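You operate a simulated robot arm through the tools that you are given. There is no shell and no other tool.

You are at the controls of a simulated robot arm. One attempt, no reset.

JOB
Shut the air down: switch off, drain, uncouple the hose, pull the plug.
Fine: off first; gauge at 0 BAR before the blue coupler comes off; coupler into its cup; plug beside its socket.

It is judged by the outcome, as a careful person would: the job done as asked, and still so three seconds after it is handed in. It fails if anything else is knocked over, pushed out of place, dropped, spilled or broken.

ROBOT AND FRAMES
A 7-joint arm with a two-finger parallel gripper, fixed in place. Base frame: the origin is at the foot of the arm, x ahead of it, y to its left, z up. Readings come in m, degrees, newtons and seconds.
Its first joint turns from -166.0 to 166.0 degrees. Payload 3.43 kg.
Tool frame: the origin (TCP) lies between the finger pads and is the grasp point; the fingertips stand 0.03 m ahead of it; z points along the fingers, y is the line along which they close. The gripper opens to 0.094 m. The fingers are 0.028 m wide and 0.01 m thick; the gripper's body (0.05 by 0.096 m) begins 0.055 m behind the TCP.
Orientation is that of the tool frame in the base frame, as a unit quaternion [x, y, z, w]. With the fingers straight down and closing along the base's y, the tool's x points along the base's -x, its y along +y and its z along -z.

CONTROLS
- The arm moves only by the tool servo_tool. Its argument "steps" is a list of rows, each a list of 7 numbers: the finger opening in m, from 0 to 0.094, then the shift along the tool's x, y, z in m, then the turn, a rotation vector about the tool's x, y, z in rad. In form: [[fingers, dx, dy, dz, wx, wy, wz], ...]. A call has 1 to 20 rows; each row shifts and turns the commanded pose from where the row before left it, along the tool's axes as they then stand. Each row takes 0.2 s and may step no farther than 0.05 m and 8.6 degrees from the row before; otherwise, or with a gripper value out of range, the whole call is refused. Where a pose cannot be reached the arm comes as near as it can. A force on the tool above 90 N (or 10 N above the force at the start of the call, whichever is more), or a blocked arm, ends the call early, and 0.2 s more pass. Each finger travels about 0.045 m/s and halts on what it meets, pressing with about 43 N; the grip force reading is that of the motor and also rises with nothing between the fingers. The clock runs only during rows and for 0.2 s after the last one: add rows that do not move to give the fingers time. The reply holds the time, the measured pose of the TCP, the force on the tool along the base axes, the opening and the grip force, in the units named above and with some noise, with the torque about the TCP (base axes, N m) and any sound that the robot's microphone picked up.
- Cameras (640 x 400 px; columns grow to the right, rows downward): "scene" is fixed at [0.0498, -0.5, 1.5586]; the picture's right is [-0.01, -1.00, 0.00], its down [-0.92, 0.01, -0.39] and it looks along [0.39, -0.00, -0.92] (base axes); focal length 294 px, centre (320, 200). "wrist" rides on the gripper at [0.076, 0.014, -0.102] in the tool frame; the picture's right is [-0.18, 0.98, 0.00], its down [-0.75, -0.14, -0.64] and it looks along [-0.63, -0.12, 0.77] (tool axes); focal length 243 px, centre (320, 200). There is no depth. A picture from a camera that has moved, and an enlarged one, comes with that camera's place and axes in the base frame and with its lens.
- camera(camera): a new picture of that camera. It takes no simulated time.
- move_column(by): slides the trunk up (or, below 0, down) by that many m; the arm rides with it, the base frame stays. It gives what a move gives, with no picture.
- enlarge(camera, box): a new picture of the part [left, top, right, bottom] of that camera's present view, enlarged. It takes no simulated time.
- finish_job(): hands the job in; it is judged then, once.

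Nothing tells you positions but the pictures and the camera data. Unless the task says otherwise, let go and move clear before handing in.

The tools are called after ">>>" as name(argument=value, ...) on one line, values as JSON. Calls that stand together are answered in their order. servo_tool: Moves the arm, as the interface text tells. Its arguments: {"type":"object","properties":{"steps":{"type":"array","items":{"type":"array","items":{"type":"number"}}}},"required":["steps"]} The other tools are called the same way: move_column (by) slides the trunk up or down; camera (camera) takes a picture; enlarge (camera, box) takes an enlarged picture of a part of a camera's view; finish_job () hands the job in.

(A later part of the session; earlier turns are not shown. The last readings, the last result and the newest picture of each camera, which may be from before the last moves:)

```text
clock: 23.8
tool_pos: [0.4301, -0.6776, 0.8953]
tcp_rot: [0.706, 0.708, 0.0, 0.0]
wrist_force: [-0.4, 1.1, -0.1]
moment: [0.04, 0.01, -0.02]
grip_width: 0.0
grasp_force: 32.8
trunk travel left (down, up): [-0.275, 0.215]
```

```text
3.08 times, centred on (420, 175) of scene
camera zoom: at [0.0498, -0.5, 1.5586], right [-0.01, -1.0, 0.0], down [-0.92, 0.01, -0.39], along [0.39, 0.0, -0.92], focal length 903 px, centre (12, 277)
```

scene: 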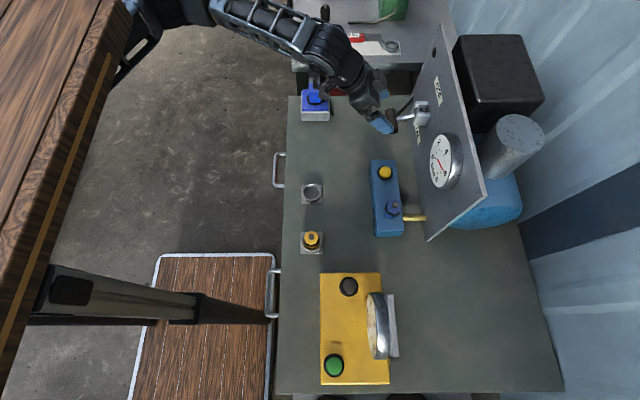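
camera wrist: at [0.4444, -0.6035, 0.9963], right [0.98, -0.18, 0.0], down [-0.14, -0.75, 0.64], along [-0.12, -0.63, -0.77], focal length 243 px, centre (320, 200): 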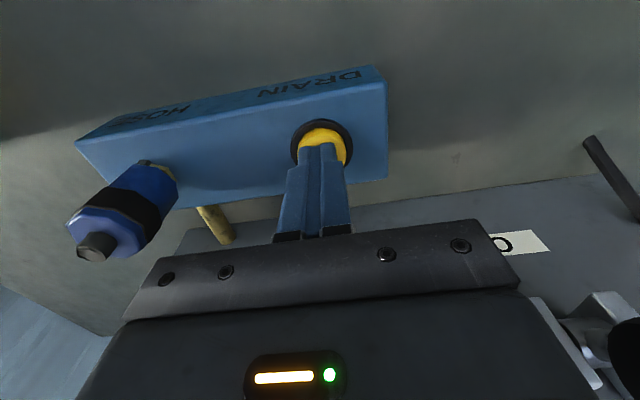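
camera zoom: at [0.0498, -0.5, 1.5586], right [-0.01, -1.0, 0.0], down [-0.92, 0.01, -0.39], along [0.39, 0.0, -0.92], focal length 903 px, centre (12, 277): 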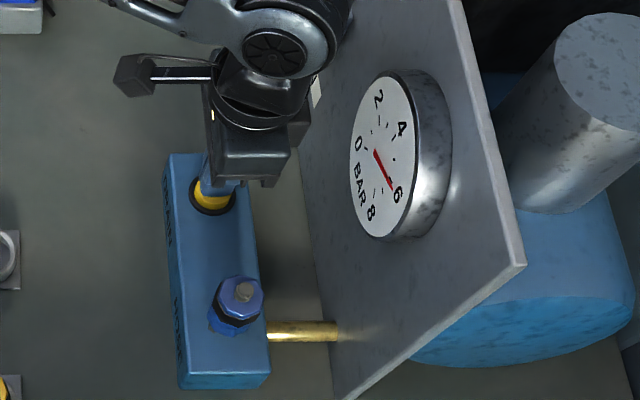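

>>> servo_tool(steps=[[0.0, 0, 0, 0.003, 0, 0, 0], [0.0, 0, 0, 0.003, 0, 0, 0], [0.0, 0, 0, 0.003, 0, 0, 0]])

>>> enlarge(camera="scene", box=[340, 110, 500, 240])

```text
clock: 24.6
tool_pos: [0.43, -0.6785, 0.8864]
tcp_rot: [0.707, 0.708, 0.0, 0.001]
wrist_force: [1.9, 4.5, 9.3]
moment: [0.1, -0.05, 0.01]
grip_width: 0.0
grasp_force: 33.0
trunk travel left (down, up): [-0.275, 0.215]
heard: click
```

```text
3.08 times, centred on (420, 175) of scene
camera zoom: at [0.0498, -0.5, 1.5586], right [-0.01, -1.0, 0.0], down [-0.92, 0.01, -0.39], along [0.39, 0.0, -0.92], focal length 903 px, centre (12, 277)
```

zoom: 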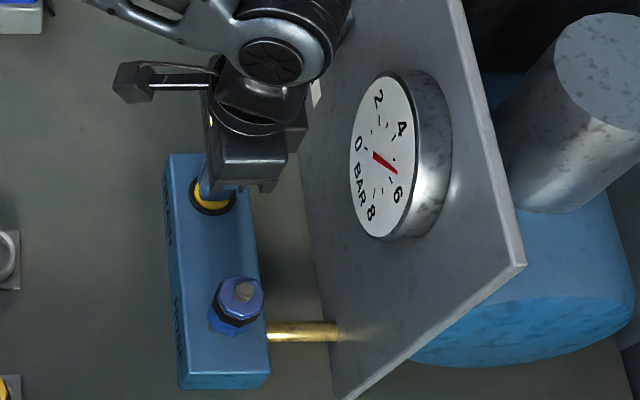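

The microphone heard a click and the needle is dropping. I'll hold the button and watch the gauge.

>>> servo_tool(steps=[[0.0, 0, 0, 0.001, 0, 0, 0], [0.0, 0, 0, 0, 0, 0, 0], [0.0, 0, 0, 0, 0, 0, 0], [0.0, 0, 0, 0, 0, 0, 0], [0.0, 0, 0, 0, 0, 0, 0], [0.0, 0, 0, 0, 0, 0, 0], [0.0, 0, 0, 0, 0, 0, 0], [0.0, 0, 0, 0, 0, 0, 0], [0.0, 0, 0, 0, 0, 0, 0], [0.0, 0, 0, 0, 0, 0, 0]])

>>> enlarge(camera="scene", box=[340, 110, 500, 240])

```text
clock: 26.8
tool_pos: [0.429, -0.6796, 0.8846]
tcp_rot: [0.707, 0.707, 0.0, 0.001]
wrist_force: [-1.7, -6.1, 17.8]
moment: [-0.17, 0.02, 0.01]
grip_width: 0.0
grasp_force: 33.2
trunk travel left (down, up): [-0.275, 0.215]
```

```text
3.08 times, centred on (420, 175) of scene
camera zoom: at [0.0498, -0.5, 1.5586], right [-0.01, -1.0, 0.0], down [-0.92, 0.01, -0.39], along [0.39, 0.0, -0.92], focal length 903 px, centre (12, 277)
```

zoom: 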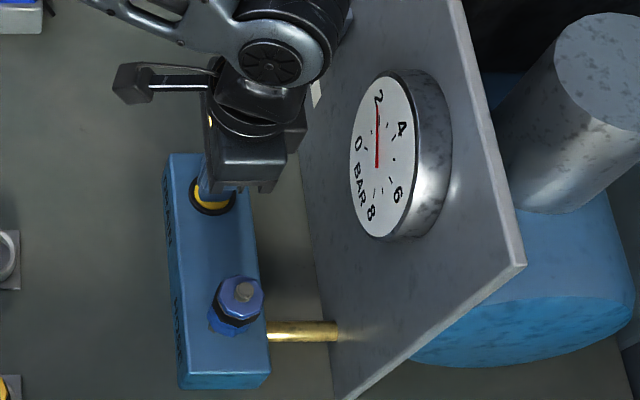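

The gauge is down to about 2 BAR. I'll keep holding.

>>> servo_tool(steps=[[0.0, 0, 0, 0, 0, 0, 0], [0.0, 0, 0, 0, 0, 0, 0], [0.0, 0, 0, 0, 0, 0, 0], [0.0, 0, 0, 0, 0, 0, 0], [0.0, 0, 0, 0, 0, 0, 0], [0.0, 0, 0, 0, 0, 0, 0], [0.0, 0, 0, 0, 0, 0, 0], [0.0, 0, 0, 0, 0, 0, 0], [0.0, 0, 0, 0, 0, 0, 0], [0.0, 0, 0, 0, 0, 0, 0], [0.0, 0, 0, 0, 0, 0, 0], [0.0, 0, 0, 0, 0, 0, 0], [0.0, 0, 0, 0, 0, 0, 0], [0.0, 0, 0, 0, 0, 0, 0], [0.0, 0, 0, 0, 0, 0, 0]])

>>> enlarge(camera="scene", box=[400, 120, 480, 200])

```text
clock: 30.0
tool_pos: [0.4297, -0.6795, 0.8841]
tcp_rot: [0.707, 0.707, -0.001, 0.0]
wrist_force: [-1.4, -1.3, 19.3]
moment: [-0.05, 0.07, 0.0]
grip_width: 0.0
grasp_force: 33.0
trunk travel left (down, up): [-0.275, 0.215]
```

```text
5.00 times, centred on (440, 160) of scene
camera zoom: at [0.0498, -0.5, 1.5586], right [-0.01, -1.0, 0.0], down [-0.92, 0.01, -0.39], along [0.39, 0.0, -0.92], focal length 1468 px, centre (-280, 400)
```

zoom: 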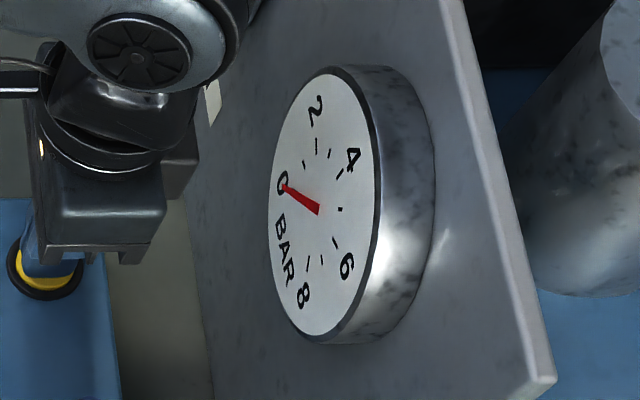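

The needle is at about 0. I'll hold a few more seconds to be sure.

>>> servo_tool(steps=[[0.0, 0, 0, 0, 0, 0, 0], [0.0, 0, 0, 0, 0, 0, 0], [0.0, 0, 0, 0, 0, 0, 0], [0.0, 0, 0, 0, 0, 0, 0], [0.0, 0, 0, 0, 0, 0, 0], [0.0, 0, 0, 0, 0, 0, 0], [0.0, 0, 0, 0, 0, 0, 0], [0.0, 0, 0, 0, 0, 0, 0], [0.0, 0, 0, 0, 0, 0, 0], [0.0, 0, 0, 0, 0, 0, 0], [0.0, 0, 0, 0, 0, 0, 0], [0.0, 0, 0, 0, 0, 0, 0], [0.0, 0, 0, 0, 0, 0, 0], [0.0, 0, 0, 0, 0, 0, 0], [0.0, 0, 0, 0, 0, 0, 0], [0.0, 0, 0, 0, 0, 0, 0], [0.0, 0, 0, 0, 0, 0, 0], [0.0, 0, 0, 0, 0, 0, 0]])

>>> enlarge(camera="scene", box=[400, 120, 480, 200])

```text
clock: 33.8
tool_pos: [0.4298, -0.6788, 0.8846]
tcp_rot: [0.706, 0.708, 0.0, -0.001]
wrist_force: [0.3, 1.5, 17.0]
moment: [0.02, -0.01, 0.0]
grip_width: 0.0001
grasp_force: 33.2
trunk travel left (down, up): [-0.275, 0.215]
```

```text
5.00 times, centred on (440, 160) of scene
camera zoom: at [0.0498, -0.5, 1.5586], right [-0.01, -1.0, 0.0], down [-0.92, 0.01, -0.39], along [0.39, 0.0, -0.92], focal length 1468 px, centre (-280, 400)
```

zoom: 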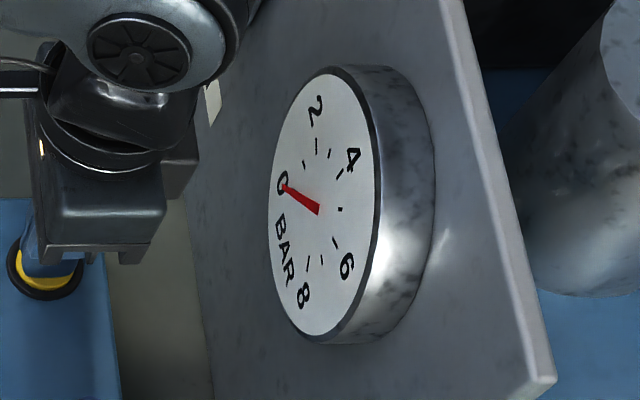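

The gauge is steady at 0 BAR. I'll release the button and check that it stays there.

>>> servo_tool(steps=[[0.0, 0, 0, -0.02, 0, 0, 0], [0.0, 0, 0, -0.04, 0, 0, 0], [0.0, 0, 0, -0.04, 0, 0, 0], [0.0, 0, 0, -0.03, 0, 0, 0], [0.0, 0, 0, 0, 0, 0, 0]])

>>> camera(camera="scene")

>>> enlarge(camera="scene", box=[400, 120, 480, 200])

>>> camera(camera="wrist")

```text
clock: 35.0
tool_pos: [0.4306, -0.6772, 1.0162]
tcp_rot: [0.707, 0.707, 0.0, 0.0]
wrist_force: [0.4, 0.0, -0.8]
moment: [-0.01, -0.03, -0.03]
grip_width: 0.0
grasp_force: 33.2
trunk travel left (down, up): [-0.275, 0.215]
```

```text
taken
```

scene: 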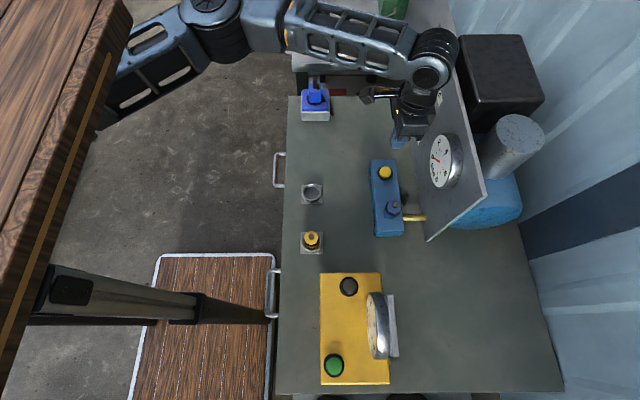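

```text
5.00 times, centred on (440, 160) of scene
camera zoom: at [0.0498, -0.5, 1.5586], right [-0.01, -1.0, 0.0], down [-0.92, 0.01, -0.39], along [0.39, 0.0, -0.92], focal length 1468 px, centre (-280, 400)
```

zoom: 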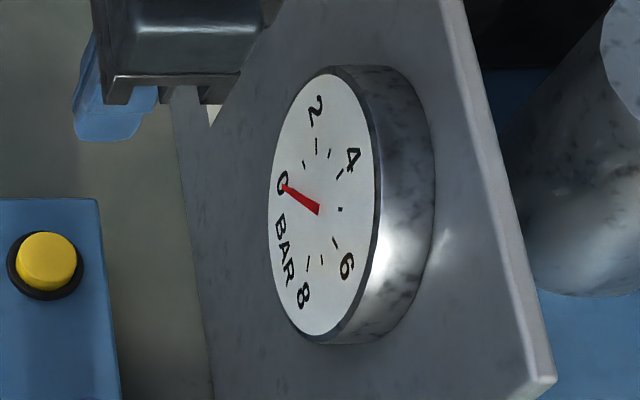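

```text
taken
camera wrist: at [0.4457, -0.6028, 1.1172], right [0.98, -0.18, 0.0], down [-0.14, -0.75, 0.64], along [-0.12, -0.63, -0.77], focal length 243 px, centre (320, 200)
```

wrist: 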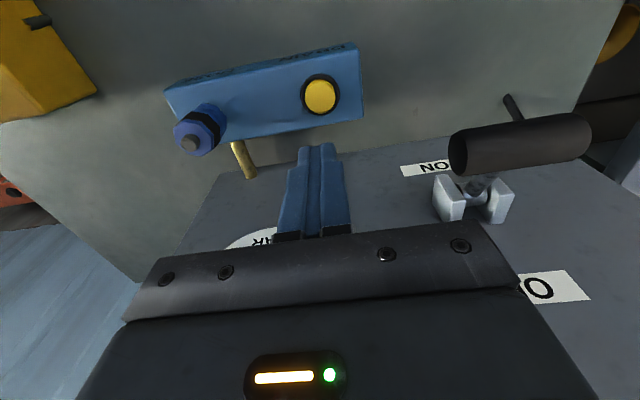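

The gauge holds at 0 and the lever is still OFF. Now for the coupler: I'll zoom in to measure it.

>>> enlarge(camera="wrist", box=[140, 70, 300, 190])

>>> enlarge(camera="scene", box=[360, 180, 440, 240])

>>> enlarge(camera="scene", box=[290, 170, 350, 260])

```text
3.33 times, centred on (220, 130) of wrist
camera zoom: at [0.4457, -0.6028, 1.1172], right [0.98, -0.18, 0.0], down [-0.14, -0.75, 0.64], along [-0.12, -0.63, -0.77], focal length 809 px, centre (653, 433)
```

zoom: 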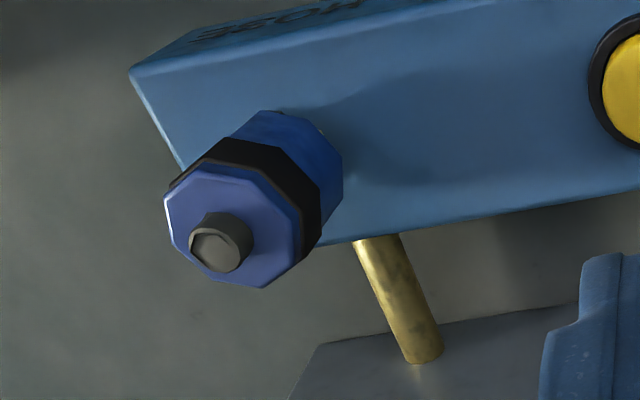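

```text
6.67 times, centred on (400, 210) of scene
camera zoom: at [0.0498, -0.5, 1.5586], right [-0.01, -1.0, 0.0], down [-0.92, 0.01, -0.39], along [0.39, 0.0, -0.92], focal length 1957 px, centre (-213, 133)
```

zoom: 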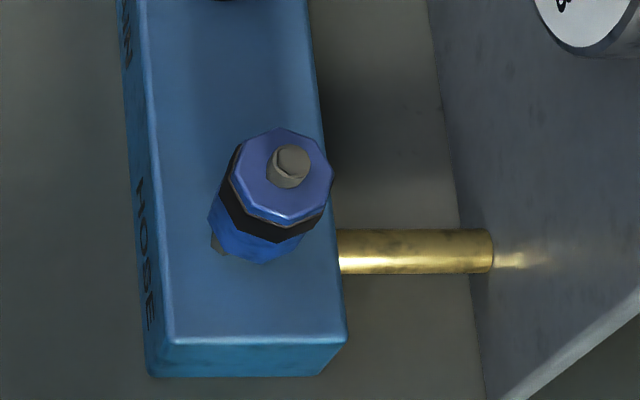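

```text
4.44 times, centred on (320, 215) of scene
camera zoom: at [0.0498, -0.5, 1.5586], right [-0.01, -1.0, 0.0], down [-0.92, 0.01, -0.39], along [0.39, 0.0, -0.92], focal length 1305 px, centre (320, 133)
```

zoom: 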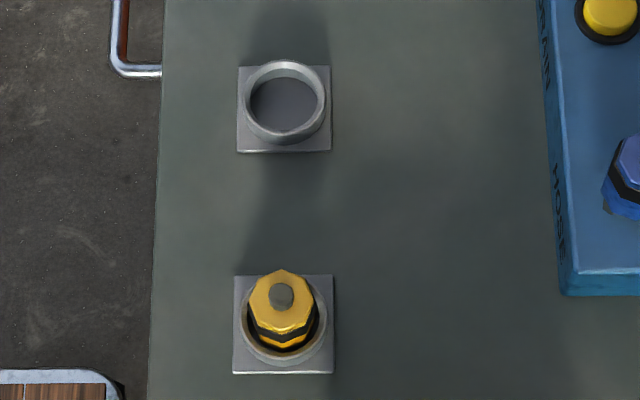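

The coupler is octagonal, about 38 mm across, with its top centre near (0.312, -0.680, 0.90). I'll move above it with open fingers and look for locking features at its base.

>>> servo_tool(steps=[[0.094, -0.001, -0.04, 0, 0, 0, 0], [0.094, -0.001, -0.04, 0, 0, 0, 0], [0.094, -0.001, -0.039, 0, 0, 0, 0], [0.094, 0, 0, 0.015, 0, 0, 0], [0.094, 0, 0, 0, 0, 0, 0], [0.094, 0, 0, 0, 0, 0, 0]])

>>> camera(camera="wrist")

>>> enlarge(camera="wrist", box=[250, 70, 400, 180])

```text
clock: 36.4
tool_pos: [0.3094, -0.6818, 0.9983]
tcp_rot: [0.707, 0.708, 0.0, 0.0]
wrist_force: [0.2, -0.1, 0.1]
moment: [0.01, 0.01, -0.01]
grip_width: 0.0942
grasp_force: 0.0
trunk travel left (down, up): [-0.275, 0.215]
```

```text
taken
camera wrist: at [0.3252, -0.6074, 1.0996], right [0.98, -0.18, 0.0], down [-0.14, -0.75, 0.64], along [-0.12, -0.63, -0.77], focal length 243 px, centre (320, 200)
```

wrist: 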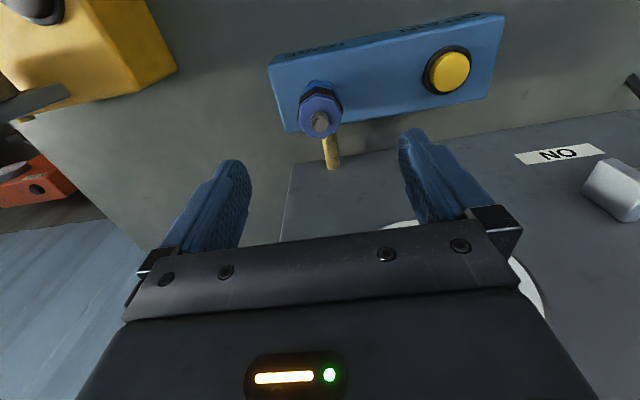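

```text
3.64 times, centred on (325, 125) of wrist
camera zoom: at [0.3252, -0.6074, 1.0996], right [0.98, -0.18, 0.0], down [-0.14, -0.75, 0.64], along [-0.12, -0.63, -0.77], focal length 882 px, centre (302, 473)
```

zoom: 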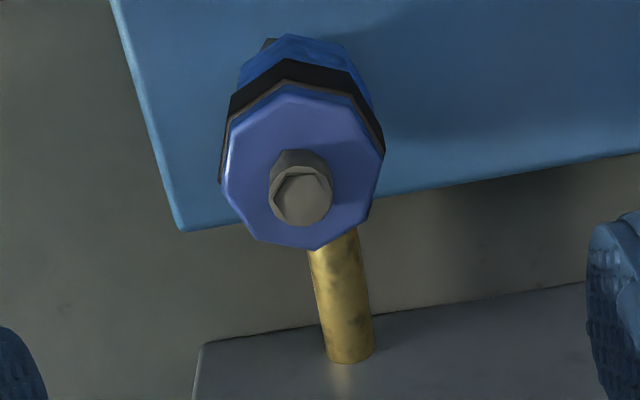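

>>> enlarge(camera="wrist", box=[290, 70, 350, 110])

>>> enlarge(camera="scene", box=[380, 195, 410, 220])

>>> enlarge(camera="scene", box=[296, 225, 328, 255])

```text
10.00 times, centred on (320, 90) of wrist
camera zoom: at [0.3252, -0.6074, 1.0996], right [0.98, -0.18, 0.0], down [-0.14, -0.75, 0.64], along [-0.12, -0.63, -0.77], focal length 2426 px, centre (320, 1300)
```

zoom: 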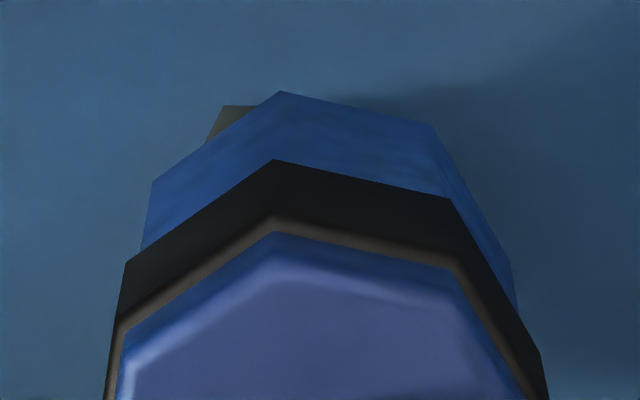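

```text
16.00 times, centred on (395, 208) of scene
camera zoom: at [0.0498, -0.5, 1.5586], right [-0.01, -1.0, 0.0], down [-0.92, 0.01, -0.39], along [0.39, 0.0, -0.92], focal length 4697 px, centre (-880, 80)
```

zoom: 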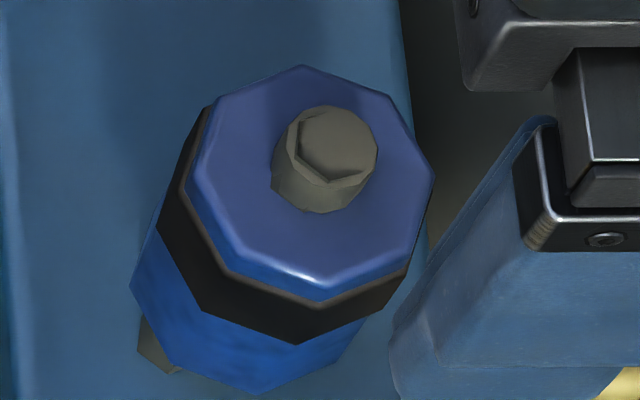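

```text
13.33 times, centred on (312, 240) of scene
camera zoom: at [0.0498, -0.5, 1.5586], right [-0.01, -1.0, 0.0], down [-0.92, 0.01, -0.39], along [0.39, 0.0, -0.92], focal length 3914 px, centre (427, -333)
```

zoom: 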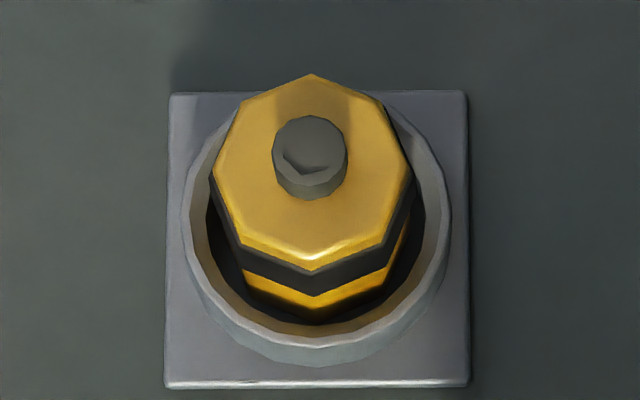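

The coupler's octagon has its vertices along the base axes, and a small lug near its base suggests a bayonet. I'll turn the gripper about 20° so the pads meet the flats, then descend around it.

>>> servo_tool(steps=[[0.094, 0, 0.0015, 0, 0, 0, 0.12], [0.094, 0, 0, 0, 0, 0, 0.12], [0.094, 0, 0, 0.02, 0, 0, 0.1], [0.094, 0, 0, 0.03, 0, 0, 0], [0.094, 0, 0, 0, 0, 0, 0]])

>>> camera(camera="wrist")

>>> enlarge(camera="wrist", box=[250, 70, 400, 180])

>>> enlarge(camera="scene", box=[360, 170, 440, 230])

```text
clock: 37.6
tool_pos: [0.3131, -0.6821, 0.9507]
tcp_rot: [0.816, 0.578, 0.0, 0.0]
wrist_force: [0.6, 1.2, 0.6]
moment: [-0.01, 0.01, 0.0]
grip_width: 0.0938
grasp_force: 0.0
trunk travel left (down, up): [-0.275, 0.215]
```

```text
taken
camera wrist: at [0.3522, -0.6161, 1.0517], right [0.87, -0.5, 0.0], down [-0.38, -0.66, 0.64], along [-0.32, -0.56, -0.77], focal length 243 px, centre (320, 200)
```

wrist: 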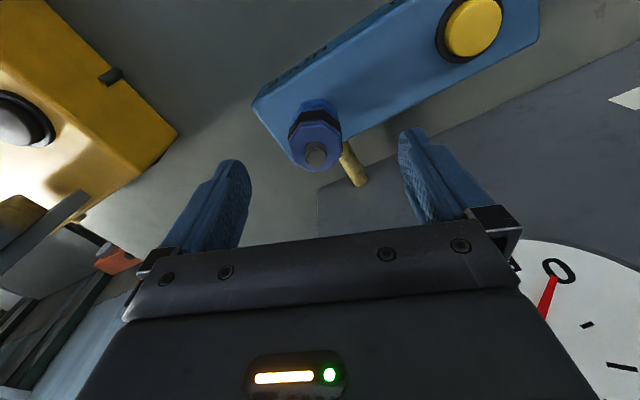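

```text
3.64 times, centred on (325, 125) of wrist
camera zoom: at [0.3522, -0.6161, 1.0517], right [0.87, -0.5, 0.0], down [-0.38, -0.66, 0.64], along [-0.32, -0.56, -0.77], focal length 882 px, centre (302, 473)
```

zoom: 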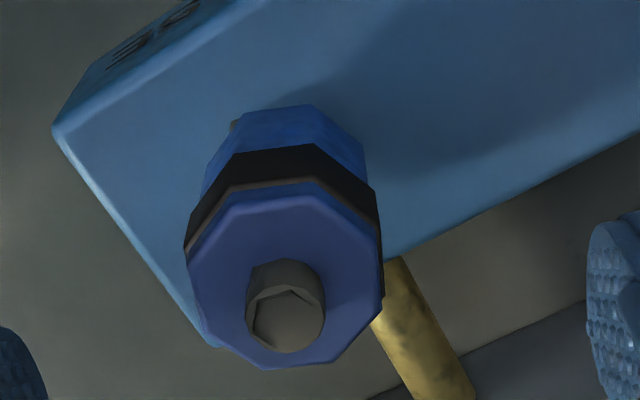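

```text
6.67 times, centred on (400, 200) of scene
camera zoom: at [0.0498, -0.5, 1.5586], right [-0.01, -1.0, 0.0], down [-0.92, 0.01, -0.39], along [0.39, 0.0, -0.92], focal length 1957 px, centre (-213, 200)
```

zoom: 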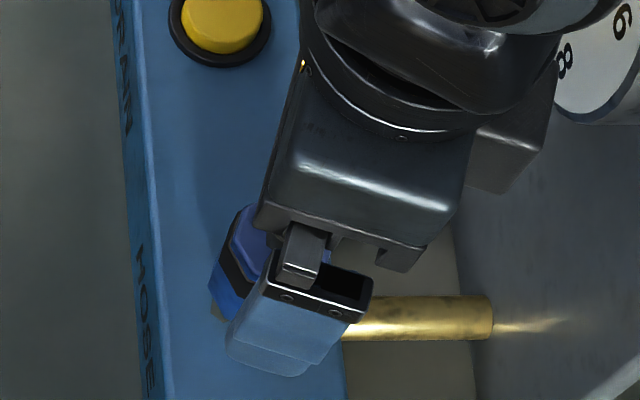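

The pads are aligned with the octagon's flats. I'll descend to grasp height, close, and check the grip.

>>> servo_tool(steps=[[0.094, 0, -0.002, 0.02, 0, 0, 0], [0.094, 0, 0, 0.02, 0, 0, 0], [0.094, 0, 0, 0.02, 0, 0, 0], [0.094, 0, 0, 0, 0, 0, 0], [0.02, 0, 0, 0, 0, 0, 0], [0.02, 0, 0, 0, 0, 0, 0], [0.02, 0, 0, 0, 0, 0, 0], [0.02, 0, 0, 0, 0, 0, 0], [0.02, 0, 0, 0, 0, 0, 0], [0.02, 0, 0, 0, 0, 0, 0]])

>>> camera(camera="wrist")

>>> enlarge(camera="scene", box=[360, 170, 440, 230])

```text
clock: 39.8
tool_pos: [0.311, -0.6823, 0.8908]
tcp_rot: [0.816, 0.577, 0.0, 0.0]
wrist_force: [-8.8, 6.2, -0.4]
moment: [-0.26, -0.66, -0.02]
grip_width: 0.0383
grasp_force: 42.9
trunk travel left (down, up): [-0.275, 0.215]
```

```text
taken
camera wrist: at [0.3507, -0.6171, 0.9915], right [0.86, -0.5, 0.0], down [-0.38, -0.66, 0.64], along [-0.32, -0.55, -0.77], focal length 243 px, centre (320, 200)
```

wrist: 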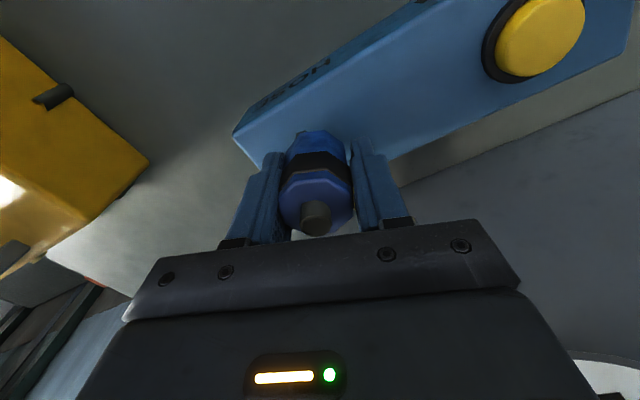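

```text
6.67 times, centred on (400, 200) of scene
camera zoom: at [0.0498, -0.5, 1.5586], right [-0.01, -1.0, 0.0], down [-0.92, 0.01, -0.39], along [0.39, 0.0, -0.92], focal length 1957 px, centre (-213, 200)
```

zoom: 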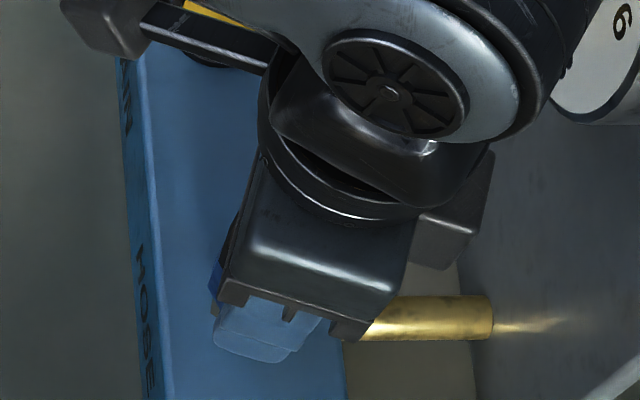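

>>> enlarge(camera="wrist", box=[260, 100, 380, 180])

>>> servo_tool(steps=[[0.02, 0, -0.001, 0, 0, 0, 0], [0.02, 0, 0, -0.002, 0, 0, 0], [0.02, 0, 0, -0.002, 0, 0, 0]])

>>> enlarge(camera="wrist", box=[260, 100, 380, 180])

```text
5.00 times, centred on (320, 140) of wrist
camera zoom: at [0.3507, -0.6171, 0.9915], right [0.86, -0.5, 0.0], down [-0.38, -0.66, 0.64], along [-0.32, -0.55, -0.77], focal length 1213 px, centre (320, 500)
```

zoom: 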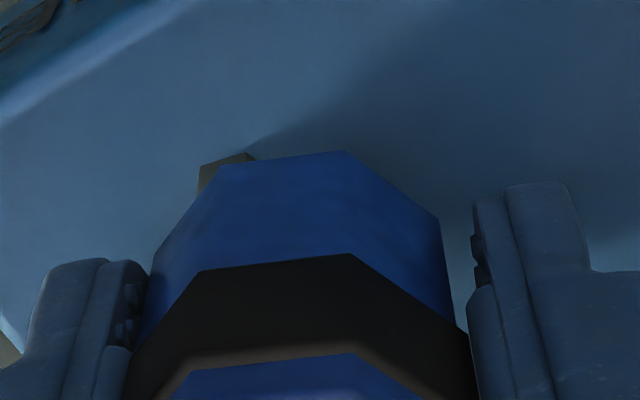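

```text
clock: 40.6
tool_pos: [0.3111, -0.682, 0.8951]
tcp_rot: [0.816, 0.578, -0.001, 0.0]
wrist_force: [-0.8, 0.1, -0.3]
moment: [-0.01, 0.06, 0.0]
grip_width: 0.0381
grasp_force: 42.9
trunk travel left (down, up): [-0.275, 0.215]
```

```text
5.00 times, centred on (320, 140) of wrist
camera zoom: at [0.3506, -0.6158, 0.9956], right [0.87, -0.5, 0.0], down [-0.38, -0.66, 0.64], along [-0.32, -0.56, -0.77], focal length 1213 px, centre (320, 500)
```

zoom: 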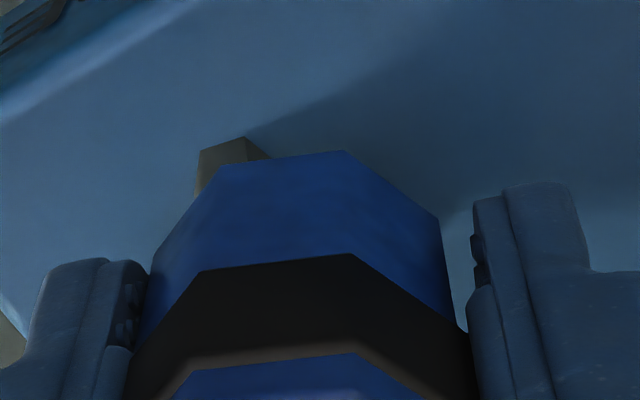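

The coupler lifts with no resistance. I'll continue upward slowly, watching the force.

>>> servo_tool(steps=[[0.02, 0, 0, -0.004, 0, 0, 0], [0.02, 0, 0, -0.004, 0, 0, 0], [0.02, 0, 0, -0.004, 0, 0, 0]])

>>> camera(camera="wrist")

>>> enlarge(camera="wrist", box=[260, 100, 380, 180])

```text
clock: 41.4
tool_pos: [0.3091, -0.6818, 0.906]
tcp_rot: [0.816, 0.578, 0.0, 0.0]
wrist_force: [0.1, -0.4, -0.3]
moment: [0.01, 0.01, -0.03]
grip_width: 0.0384
grasp_force: 27.4
trunk travel left (down, up): [-0.275, 0.215]
```

```text
taken
camera wrist: at [0.3495, -0.6158, 1.0074], right [0.87, -0.5, 0.0], down [-0.38, -0.66, 0.64], along [-0.32, -0.56, -0.77], focal length 243 px, centre (320, 200)
```

wrist: 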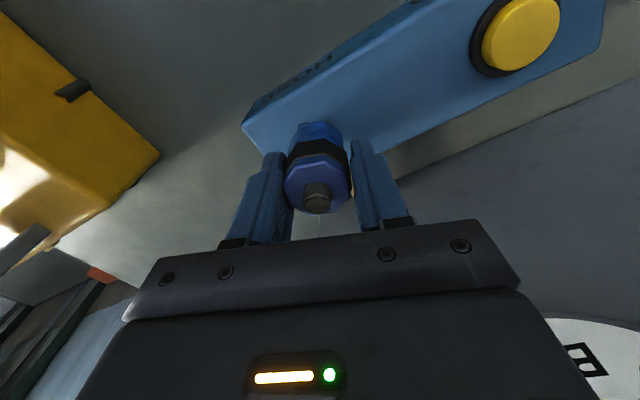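

```text
5.00 times, centred on (320, 140) of wrist
camera zoom: at [0.3495, -0.6158, 1.0074], right [0.87, -0.5, 0.0], down [-0.38, -0.66, 0.64], along [-0.32, -0.56, -0.77], focal length 1213 px, centre (320, 500)
```

zoom: 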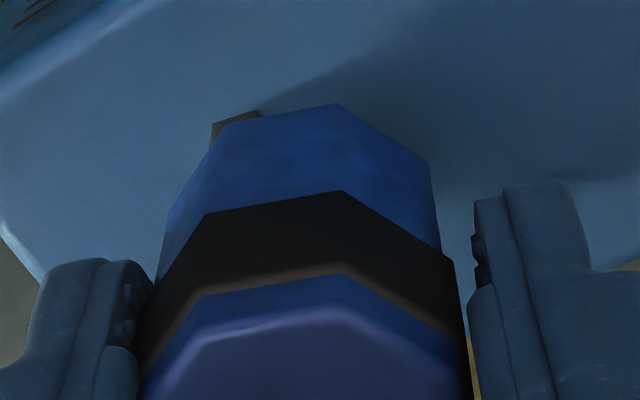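

The coupler came up about 4 mm freely, then stopped and slid in the fingers, so it's locked and probably needs a twist. I'll re-seat the grip lower before turning it.

>>> servo_tool(steps=[[0.06, 0, 0, 0, 0, 0, 0], [0.06, 0, 0, 0, 0, 0, 0], [0.06, 0, 0, 0, 0, 0, 0], [0.06, 0, 0.001, 0.008, 0, 0, 0], [0.06, 0, 0, 0.008, 0, 0, 0], [0.06, 0, 0, 0, 0, 0, 0]])

>>> camera(camera="wrist")

>>> enlarge(camera="wrist", box=[230, 90, 410, 210])

```text
clock: 42.8
tool_pos: [0.311, -0.6808, 0.8903]
tcp_rot: [0.816, 0.578, -0.001, 0.0]
wrist_force: [0.7, -0.7, -0.3]
moment: [0.01, -0.04, -0.01]
grip_width: 0.0602
grasp_force: 0.0
trunk travel left (down, up): [-0.275, 0.215]
```

```text
taken
camera wrist: at [0.3505, -0.6151, 0.9914], right [0.87, -0.5, 0.0], down [-0.38, -0.66, 0.64], along [-0.32, -0.56, -0.77], focal length 243 px, centre (320, 200)
```

wrist: 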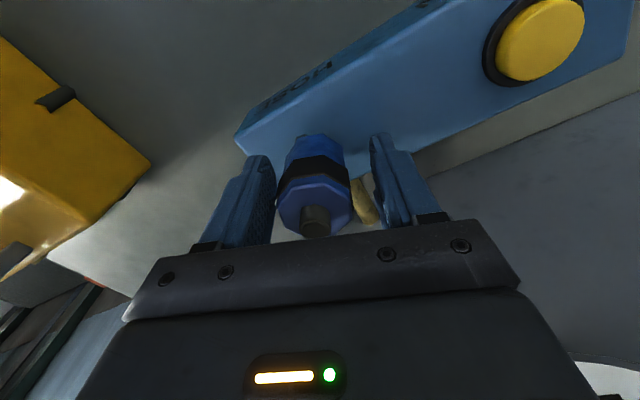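

```text
3.33 times, centred on (320, 150) of wrist
camera zoom: at [0.3505, -0.6151, 0.9914], right [0.87, -0.5, 0.0], down [-0.38, -0.66, 0.64], along [-0.32, -0.56, -0.77], focal length 809 px, centre (320, 367)
```

zoom: 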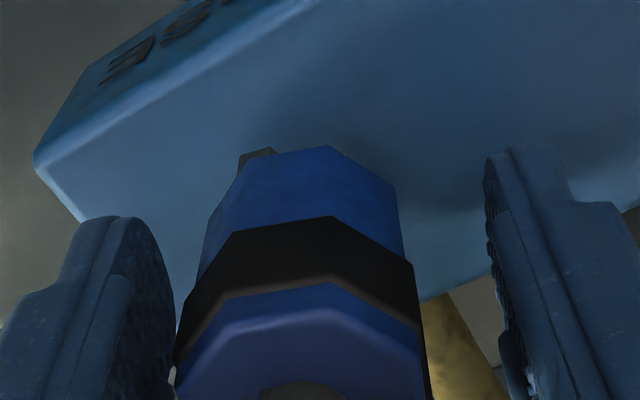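

>>> servo_tool(steps=[[0.02, 0, 0, 0, 0, 0, 0], [0.02, 0, 0, 0, 0, 0, 0], [0.02, 0, 0, 0, 0, 0, 0], [0.02, 0, 0, 0, 0, 0, -0.08], [0.02, 0, 0, 0, 0, 0, -0.08]])

>>> enlarge(camera="wrist", box=[230, 90, 410, 210])

```text
clock: 44.0
tool_pos: [0.3106, -0.6815, 0.8907]
tcp_rot: [0.767, 0.642, 0.0, 0.001]
wrist_force: [1.5, 1.9, 2.6]
moment: [0.04, -0.06, -0.02]
grip_width: 0.0382
grasp_force: 42.5
trunk travel left (down, up): [-0.275, 0.215]
```

```text
3.33 times, centred on (320, 150) of wrist
camera zoom: at [0.3392, -0.6107, 0.9916], right [0.93, -0.36, 0.0], down [-0.27, -0.72, 0.64], along [-0.23, -0.6, -0.77], focal length 809 px, centre (320, 367)
```

zoom: 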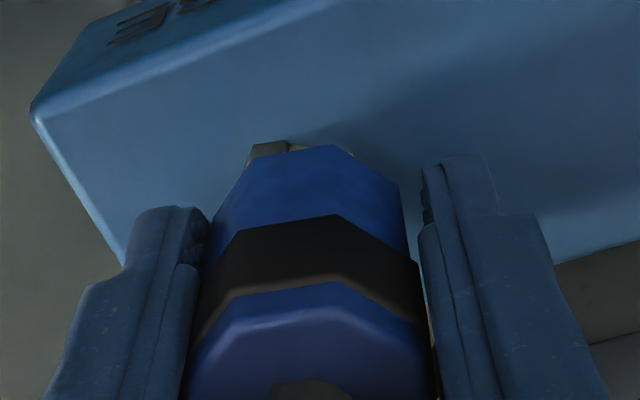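

The coupler turns freely counter-clockwise. I'll continue the twist and watch the torque.

>>> servo_tool(steps=[[0.02, 0, 0, 0, 0, 0, -0.1], [0.02, 0, 0, 0, 0, 0, -0.1], [0.02, 0, 0, 0, 0, 0, -0.1]])

>>> enlarge(camera="wrist", box=[230, 90, 410, 210])

```text
clock: 44.8
tool_pos: [0.3115, -0.6825, 0.8909]
tcp_rot: [0.662, 0.75, 0.001, 0.0]
wrist_force: [9.1, 1.5, 4.1]
moment: [0.07, -0.17, -0.05]
grip_width: 0.0377
grasp_force: 42.8
trunk travel left (down, up): [-0.275, 0.215]
```

```text
3.33 times, centred on (320, 150) of wrist
camera zoom: at [0.3173, -0.6056, 0.9915], right [1.0, -0.06, 0.0], down [-0.05, -0.77, 0.64], along [-0.04, -0.64, -0.77], focal length 809 px, centre (320, 367)
```

zoom: 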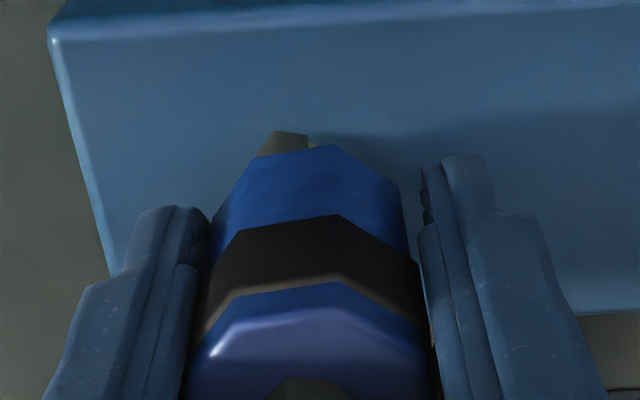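

>>> servo_tool(steps=[[0.02, 0, 0, 0, 0, 0, -0.1], [0.02, 0, 0, 0, 0, 0, -0.1], [0.02, 0, 0, 0, 0, 0, -0.1]])

>>> enlarge(camera="wrist", box=[230, 90, 410, 210])

```text
clock: 45.6
tool_pos: [0.3105, -0.6822, 0.8894]
tcp_rot: [0.542, 0.841, 0.0, 0.001]
wrist_force: [13.9, 7.2, 4.8]
moment: [0.18, -0.28, -0.02]
grip_width: 0.038
grasp_force: 43.4
trunk travel left (down, up): [-0.275, 0.215]
```

```text
3.33 times, centred on (320, 150) of wrist
camera zoom: at [0.2942, -0.6074, 0.9915], right [0.97, 0.24, 0.0], down [0.18, -0.74, 0.64], along [0.15, -0.62, -0.77], focal length 809 px, centre (320, 367)
```

zoom: 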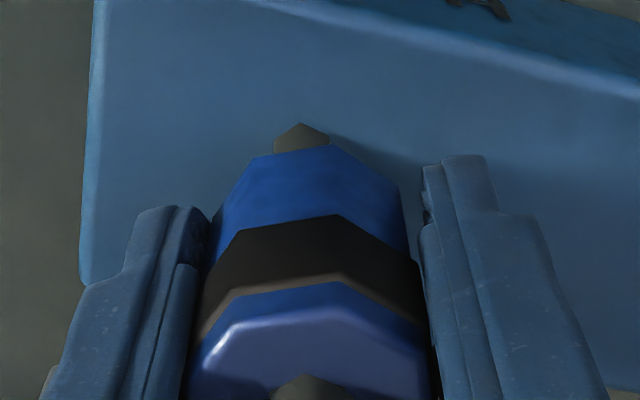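

It's turned about 44° with no torque build-up. I'll relieve the side load and try a small lift here.

>>> servo_tool(steps=[[0.02, 0, 0.0015, 0, 0, 0, 0], [0.02, 0, 0, -0.004, 0, 0, 0], [0.02, 0, 0, -0.003, 0, 0, 0]])

>>> enlarge(camera="wrist", box=[230, 90, 410, 210])

```text
clock: 46.4
tool_pos: [0.3105, -0.6821, 0.8961]
tcp_rot: [0.544, 0.839, 0.0, 0.0]
wrist_force: [0.6, 6.6, -5.9]
moment: [0.14, -0.01, -0.01]
grip_width: 0.0383
grasp_force: 42.5
trunk travel left (down, up): [-0.275, 0.215]
```

```text
3.33 times, centred on (320, 150) of wrist
camera zoom: at [0.2935, -0.6068, 0.9981], right [0.97, 0.23, 0.0], down [0.18, -0.75, 0.64], along [0.15, -0.62, -0.77], focal length 809 px, centre (320, 367)
```

zoom: 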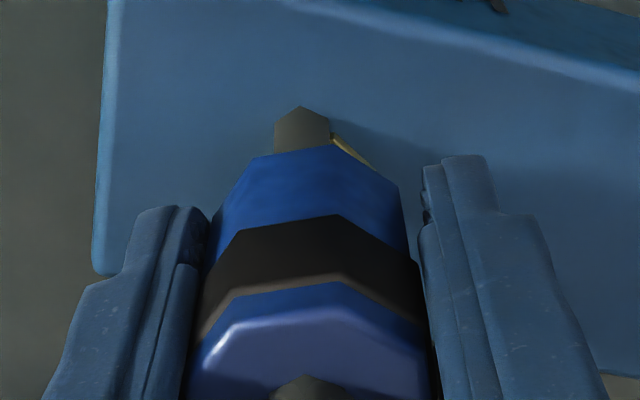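

>>> servo_tool(steps=[[0.02, 0, 0, -0.002, 0, 0, 0], [0.02, 0, 0, -0.002, 0, 0, 0]])

>>> enlarge(camera="wrist", box=[230, 90, 410, 210])

```text
clock: 47.0
tool_pos: [0.3114, -0.6813, 0.9014]
tcp_rot: [0.544, 0.839, 0.0, 0.0]
wrist_force: [0.7, 3.3, -3.4]
moment: [0.05, -0.02, 0.03]
grip_width: 0.0381
grasp_force: 42.6
trunk travel left (down, up): [-0.275, 0.215]
```

```text
3.33 times, centred on (320, 150) of wrist
camera zoom: at [0.2943, -0.6071, 1.0026], right [0.97, 0.23, 0.0], down [0.18, -0.75, 0.64], along [0.15, -0.62, -0.77], focal length 809 px, centre (320, 367)
```

zoom: 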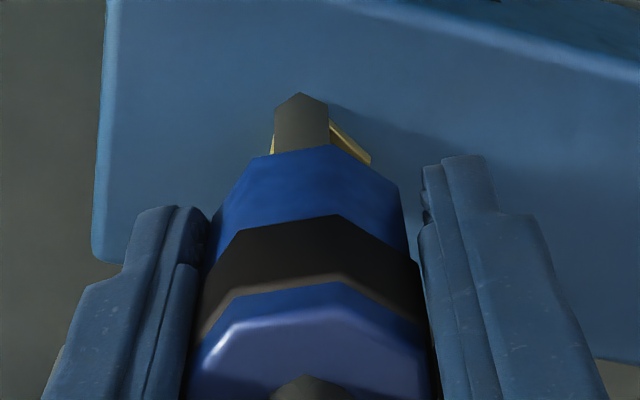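

The twist unlocked it: the coupler is rising with the gripper and the brass spigot is now visible. I'll continue lifting straight up.

>>> servo_tool(steps=[[0.02, 0, 0, -0.005, 0, 0, 0], [0.02, 0, 0, -0.005, 0, 0, 0], [0.02, 0, 0, -0.005, 0, 0, 0]])

>>> camera(camera="wrist")

>>> enlarge(camera="scene", box=[360, 170, 440, 230])

```text
clock: 47.8
tool_pos: [0.3122, -0.6804, 0.916]
tcp_rot: [0.544, 0.839, 0.0, 0.0]
wrist_force: [0.5, -0.1, -2.0]
moment: [-0.03, 0.01, 0.01]
grip_width: 0.0383
grasp_force: 43.3
trunk travel left (down, up): [-0.275, 0.215]
```

```text
taken
camera wrist: at [0.2944, -0.6072, 1.0172], right [0.97, 0.23, 0.0], down [0.18, -0.75, 0.64], along [0.15, -0.62, -0.77], focal length 243 px, centre (320, 200)
```

wrist: 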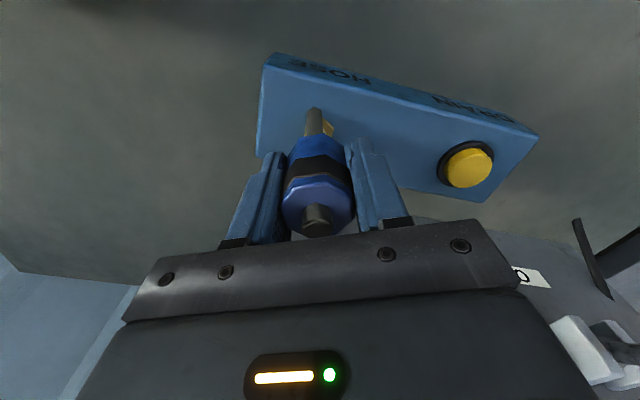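

```text
6.67 times, centred on (400, 200) of scene
camera zoom: at [0.0498, -0.5, 1.5586], right [-0.01, -1.0, 0.0], down [-0.92, 0.01, -0.39], along [0.39, 0.0, -0.92], focal length 1957 px, centre (-213, 200)
```

zoom: 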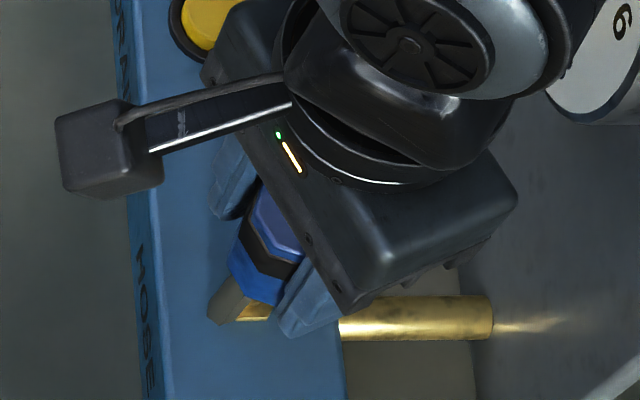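

>>> servo_tool(steps=[[0.02, 0, 0, -0.008, 0, 0, 0], [0.02, 0, 0, -0.008, 0, 0, 0], [0.02, 0, 0, -0.012, 0, 0, 0], [0.02, 0, 0, -0.015, 0, 0, 0]])

>>> camera(camera="wrist")

>>> enlarge(camera="scene", box=[360, 170, 440, 230])

```text
clock: 48.8
tool_pos: [0.3119, -0.6802, 0.9589]
tcp_rot: [0.544, 0.839, 0.001, 0.0]
wrist_force: [0.4, 0.0, -1.4]
moment: [0.05, 0.01, 0.0]
grip_width: 0.0381
grasp_force: 43.2
trunk travel left (down, up): [-0.275, 0.215]
```

```text
taken
camera wrist: at [0.295, -0.6066, 1.0603], right [0.97, 0.23, 0.0], down [0.18, -0.75, 0.64], along [0.15, -0.62, -0.77], focal length 243 px, centre (320, 200)
```

wrist: 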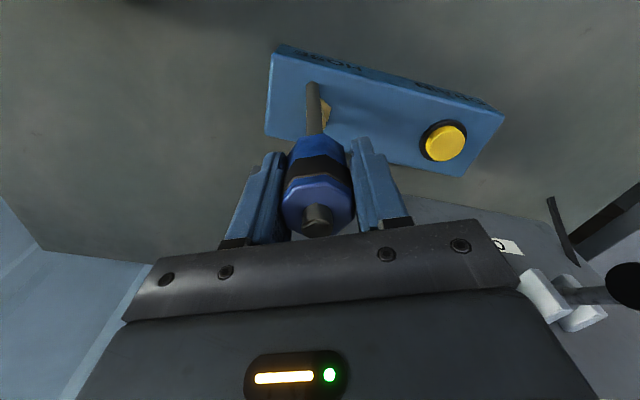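

```text
6.67 times, centred on (400, 200) of scene
camera zoom: at [0.0498, -0.5, 1.5586], right [-0.01, -1.0, 0.0], down [-0.92, 0.01, -0.39], along [0.39, 0.0, -0.92], focal length 1957 px, centre (-213, 200)
```

zoom: 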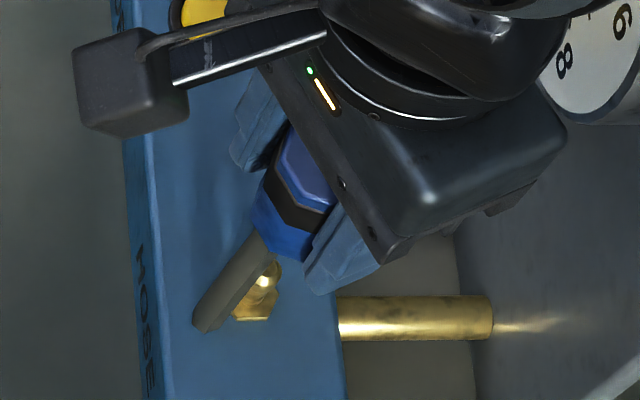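

>>> enlarge(camera="wrist", box=[250, 50, 390, 150])

>>> enlarge(camera="scene", box=[375, 190, 415, 220])

```text
4.00 times, centred on (320, 100) of wrist
camera zoom: at [0.295, -0.6066, 1.0603], right [0.97, 0.23, 0.0], down [0.18, -0.75, 0.64], along [0.15, -0.62, -0.77], focal length 970 px, centre (320, 600)
```

zoom: 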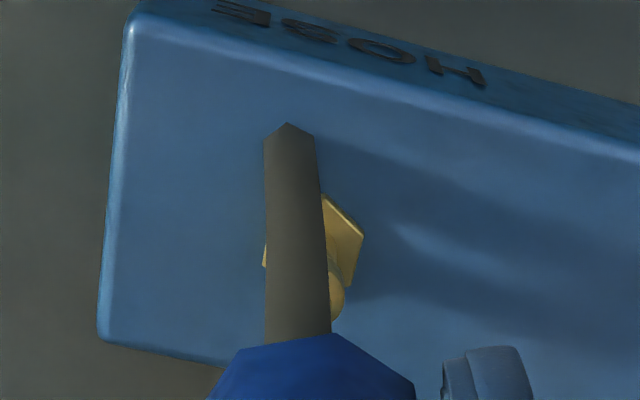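

```text
13.33 times, centred on (395, 205) of scene
camera zoom: at [0.0498, -0.5, 1.5586], right [-0.01, -1.0, 0.0], down [-0.92, 0.01, -0.39], along [0.39, 0.0, -0.92], focal length 3914 px, centre (-680, 133)
```

zoom: 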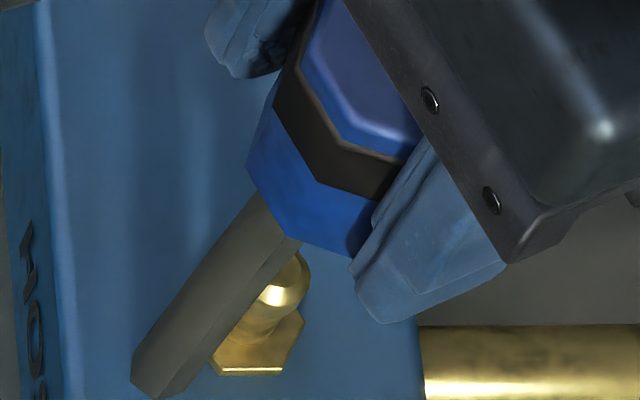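

A grey stem is visible under the coupler. I'll lift a bit more to see whether it is part of the coupler or a post or hose on the block.

>>> servo_tool(steps=[[0.02, 0, 0, -0.015, 0, 0, 0], [0.02, 0, 0, -0.015, 0, 0, 0]])

>>> camera(camera="wrist")

>>> enlarge(camera="wrist", box=[250, 50, 390, 150])

>>> enlarge(camera="scene", box=[360, 170, 440, 230])

```text
clock: 49.4
tool_pos: [0.3105, -0.6808, 0.9886]
tcp_rot: [0.544, 0.839, 0.001, -0.001]
wrist_force: [-0.4, -0.1, -1.2]
moment: [0.02, 0.0, 0.01]
grip_width: 0.0381
grasp_force: 42.8
trunk travel left (down, up): [-0.275, 0.215]
```

```text
taken
camera wrist: at [0.2938, -0.6071, 1.0899], right [0.97, 0.23, 0.0], down [0.18, -0.75, 0.64], along [0.15, -0.62, -0.77], focal length 243 px, centre (320, 200)
```

wrist: 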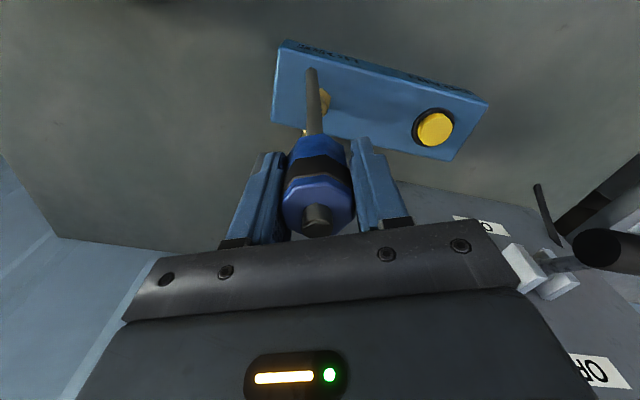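

```text
4.00 times, centred on (320, 100) of wrist
camera zoom: at [0.2938, -0.6071, 1.0899], right [0.97, 0.23, 0.0], down [0.18, -0.75, 0.64], along [0.15, -0.62, -0.77], focal length 970 px, centre (320, 600)
```

zoom: 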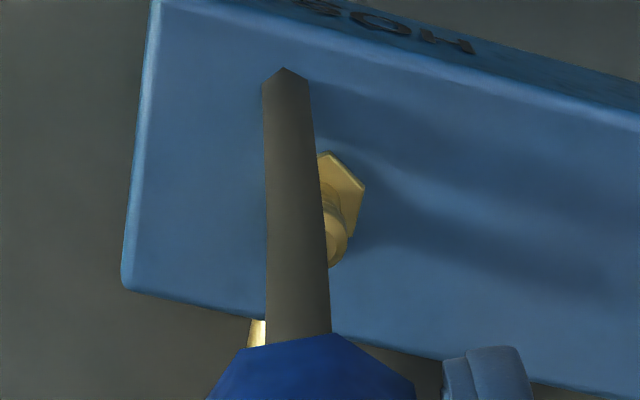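

```text
6.67 times, centred on (400, 200) of scene
camera zoom: at [0.0498, -0.5, 1.5586], right [-0.01, -1.0, 0.0], down [-0.92, 0.01, -0.39], along [0.39, 0.0, -0.92], focal length 1957 px, centre (-213, 200)
```

zoom: 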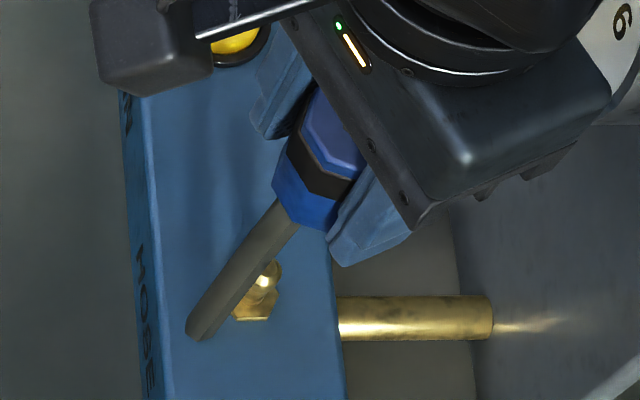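

The grey piece is a hose running from the block to the coupler, and it pays out as I lift; the force is only about 1 N. I'll carry the coupler toward the empty cup and stop short to measure the cup.

>>> servo_tool(steps=[[0.02, 0.0256, 0.0313, -0.002, 0, 0, 0], [0.02, 0.0256, 0.0313, -0.002, 0, 0, 0], [0.02, 0.0256, 0.0313, -0.002, 0, 0, 0], [0.02, 0.0256, 0.0313, -0.002, 0, 0, 0], [0.02, 0.0256, 0.0313, -0.002, 0, 0, 0], [0.02, 0, 0, 0, 0, 0, 0]])

>>> camera(camera="wrist")

>>> camera(camera="scene")

```text
clock: 50.8
tool_pos: [0.4033, -0.5014, 0.9979]
tcp_rot: [0.543, 0.839, 0.0, 0.0]
wrist_force: [0.2, 0.2, -0.5]
moment: [-0.02, -0.02, -0.01]
grip_width: 0.038
grasp_force: 43.1
trunk travel left (down, up): [-0.275, 0.215]
```

```text
taken
camera wrist: at [0.3846, -0.4272, 1.0981], right [0.97, 0.23, 0.0], down [0.18, -0.75, 0.64], along [0.15, -0.62, -0.77], focal length 243 px, centre (320, 200)
```

wrist: 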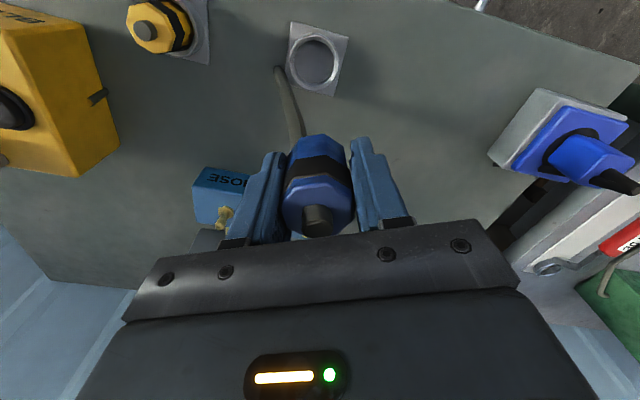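

```text
taken
```

scene: 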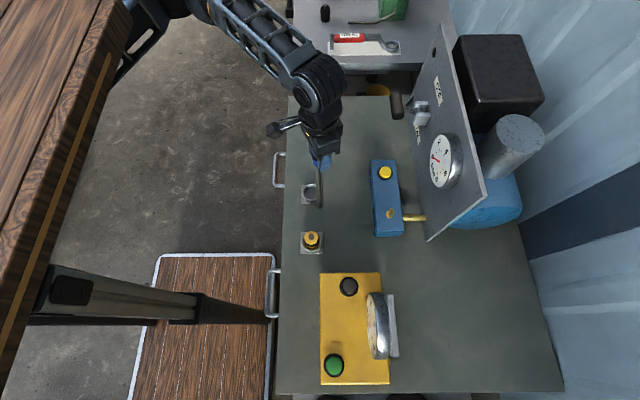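

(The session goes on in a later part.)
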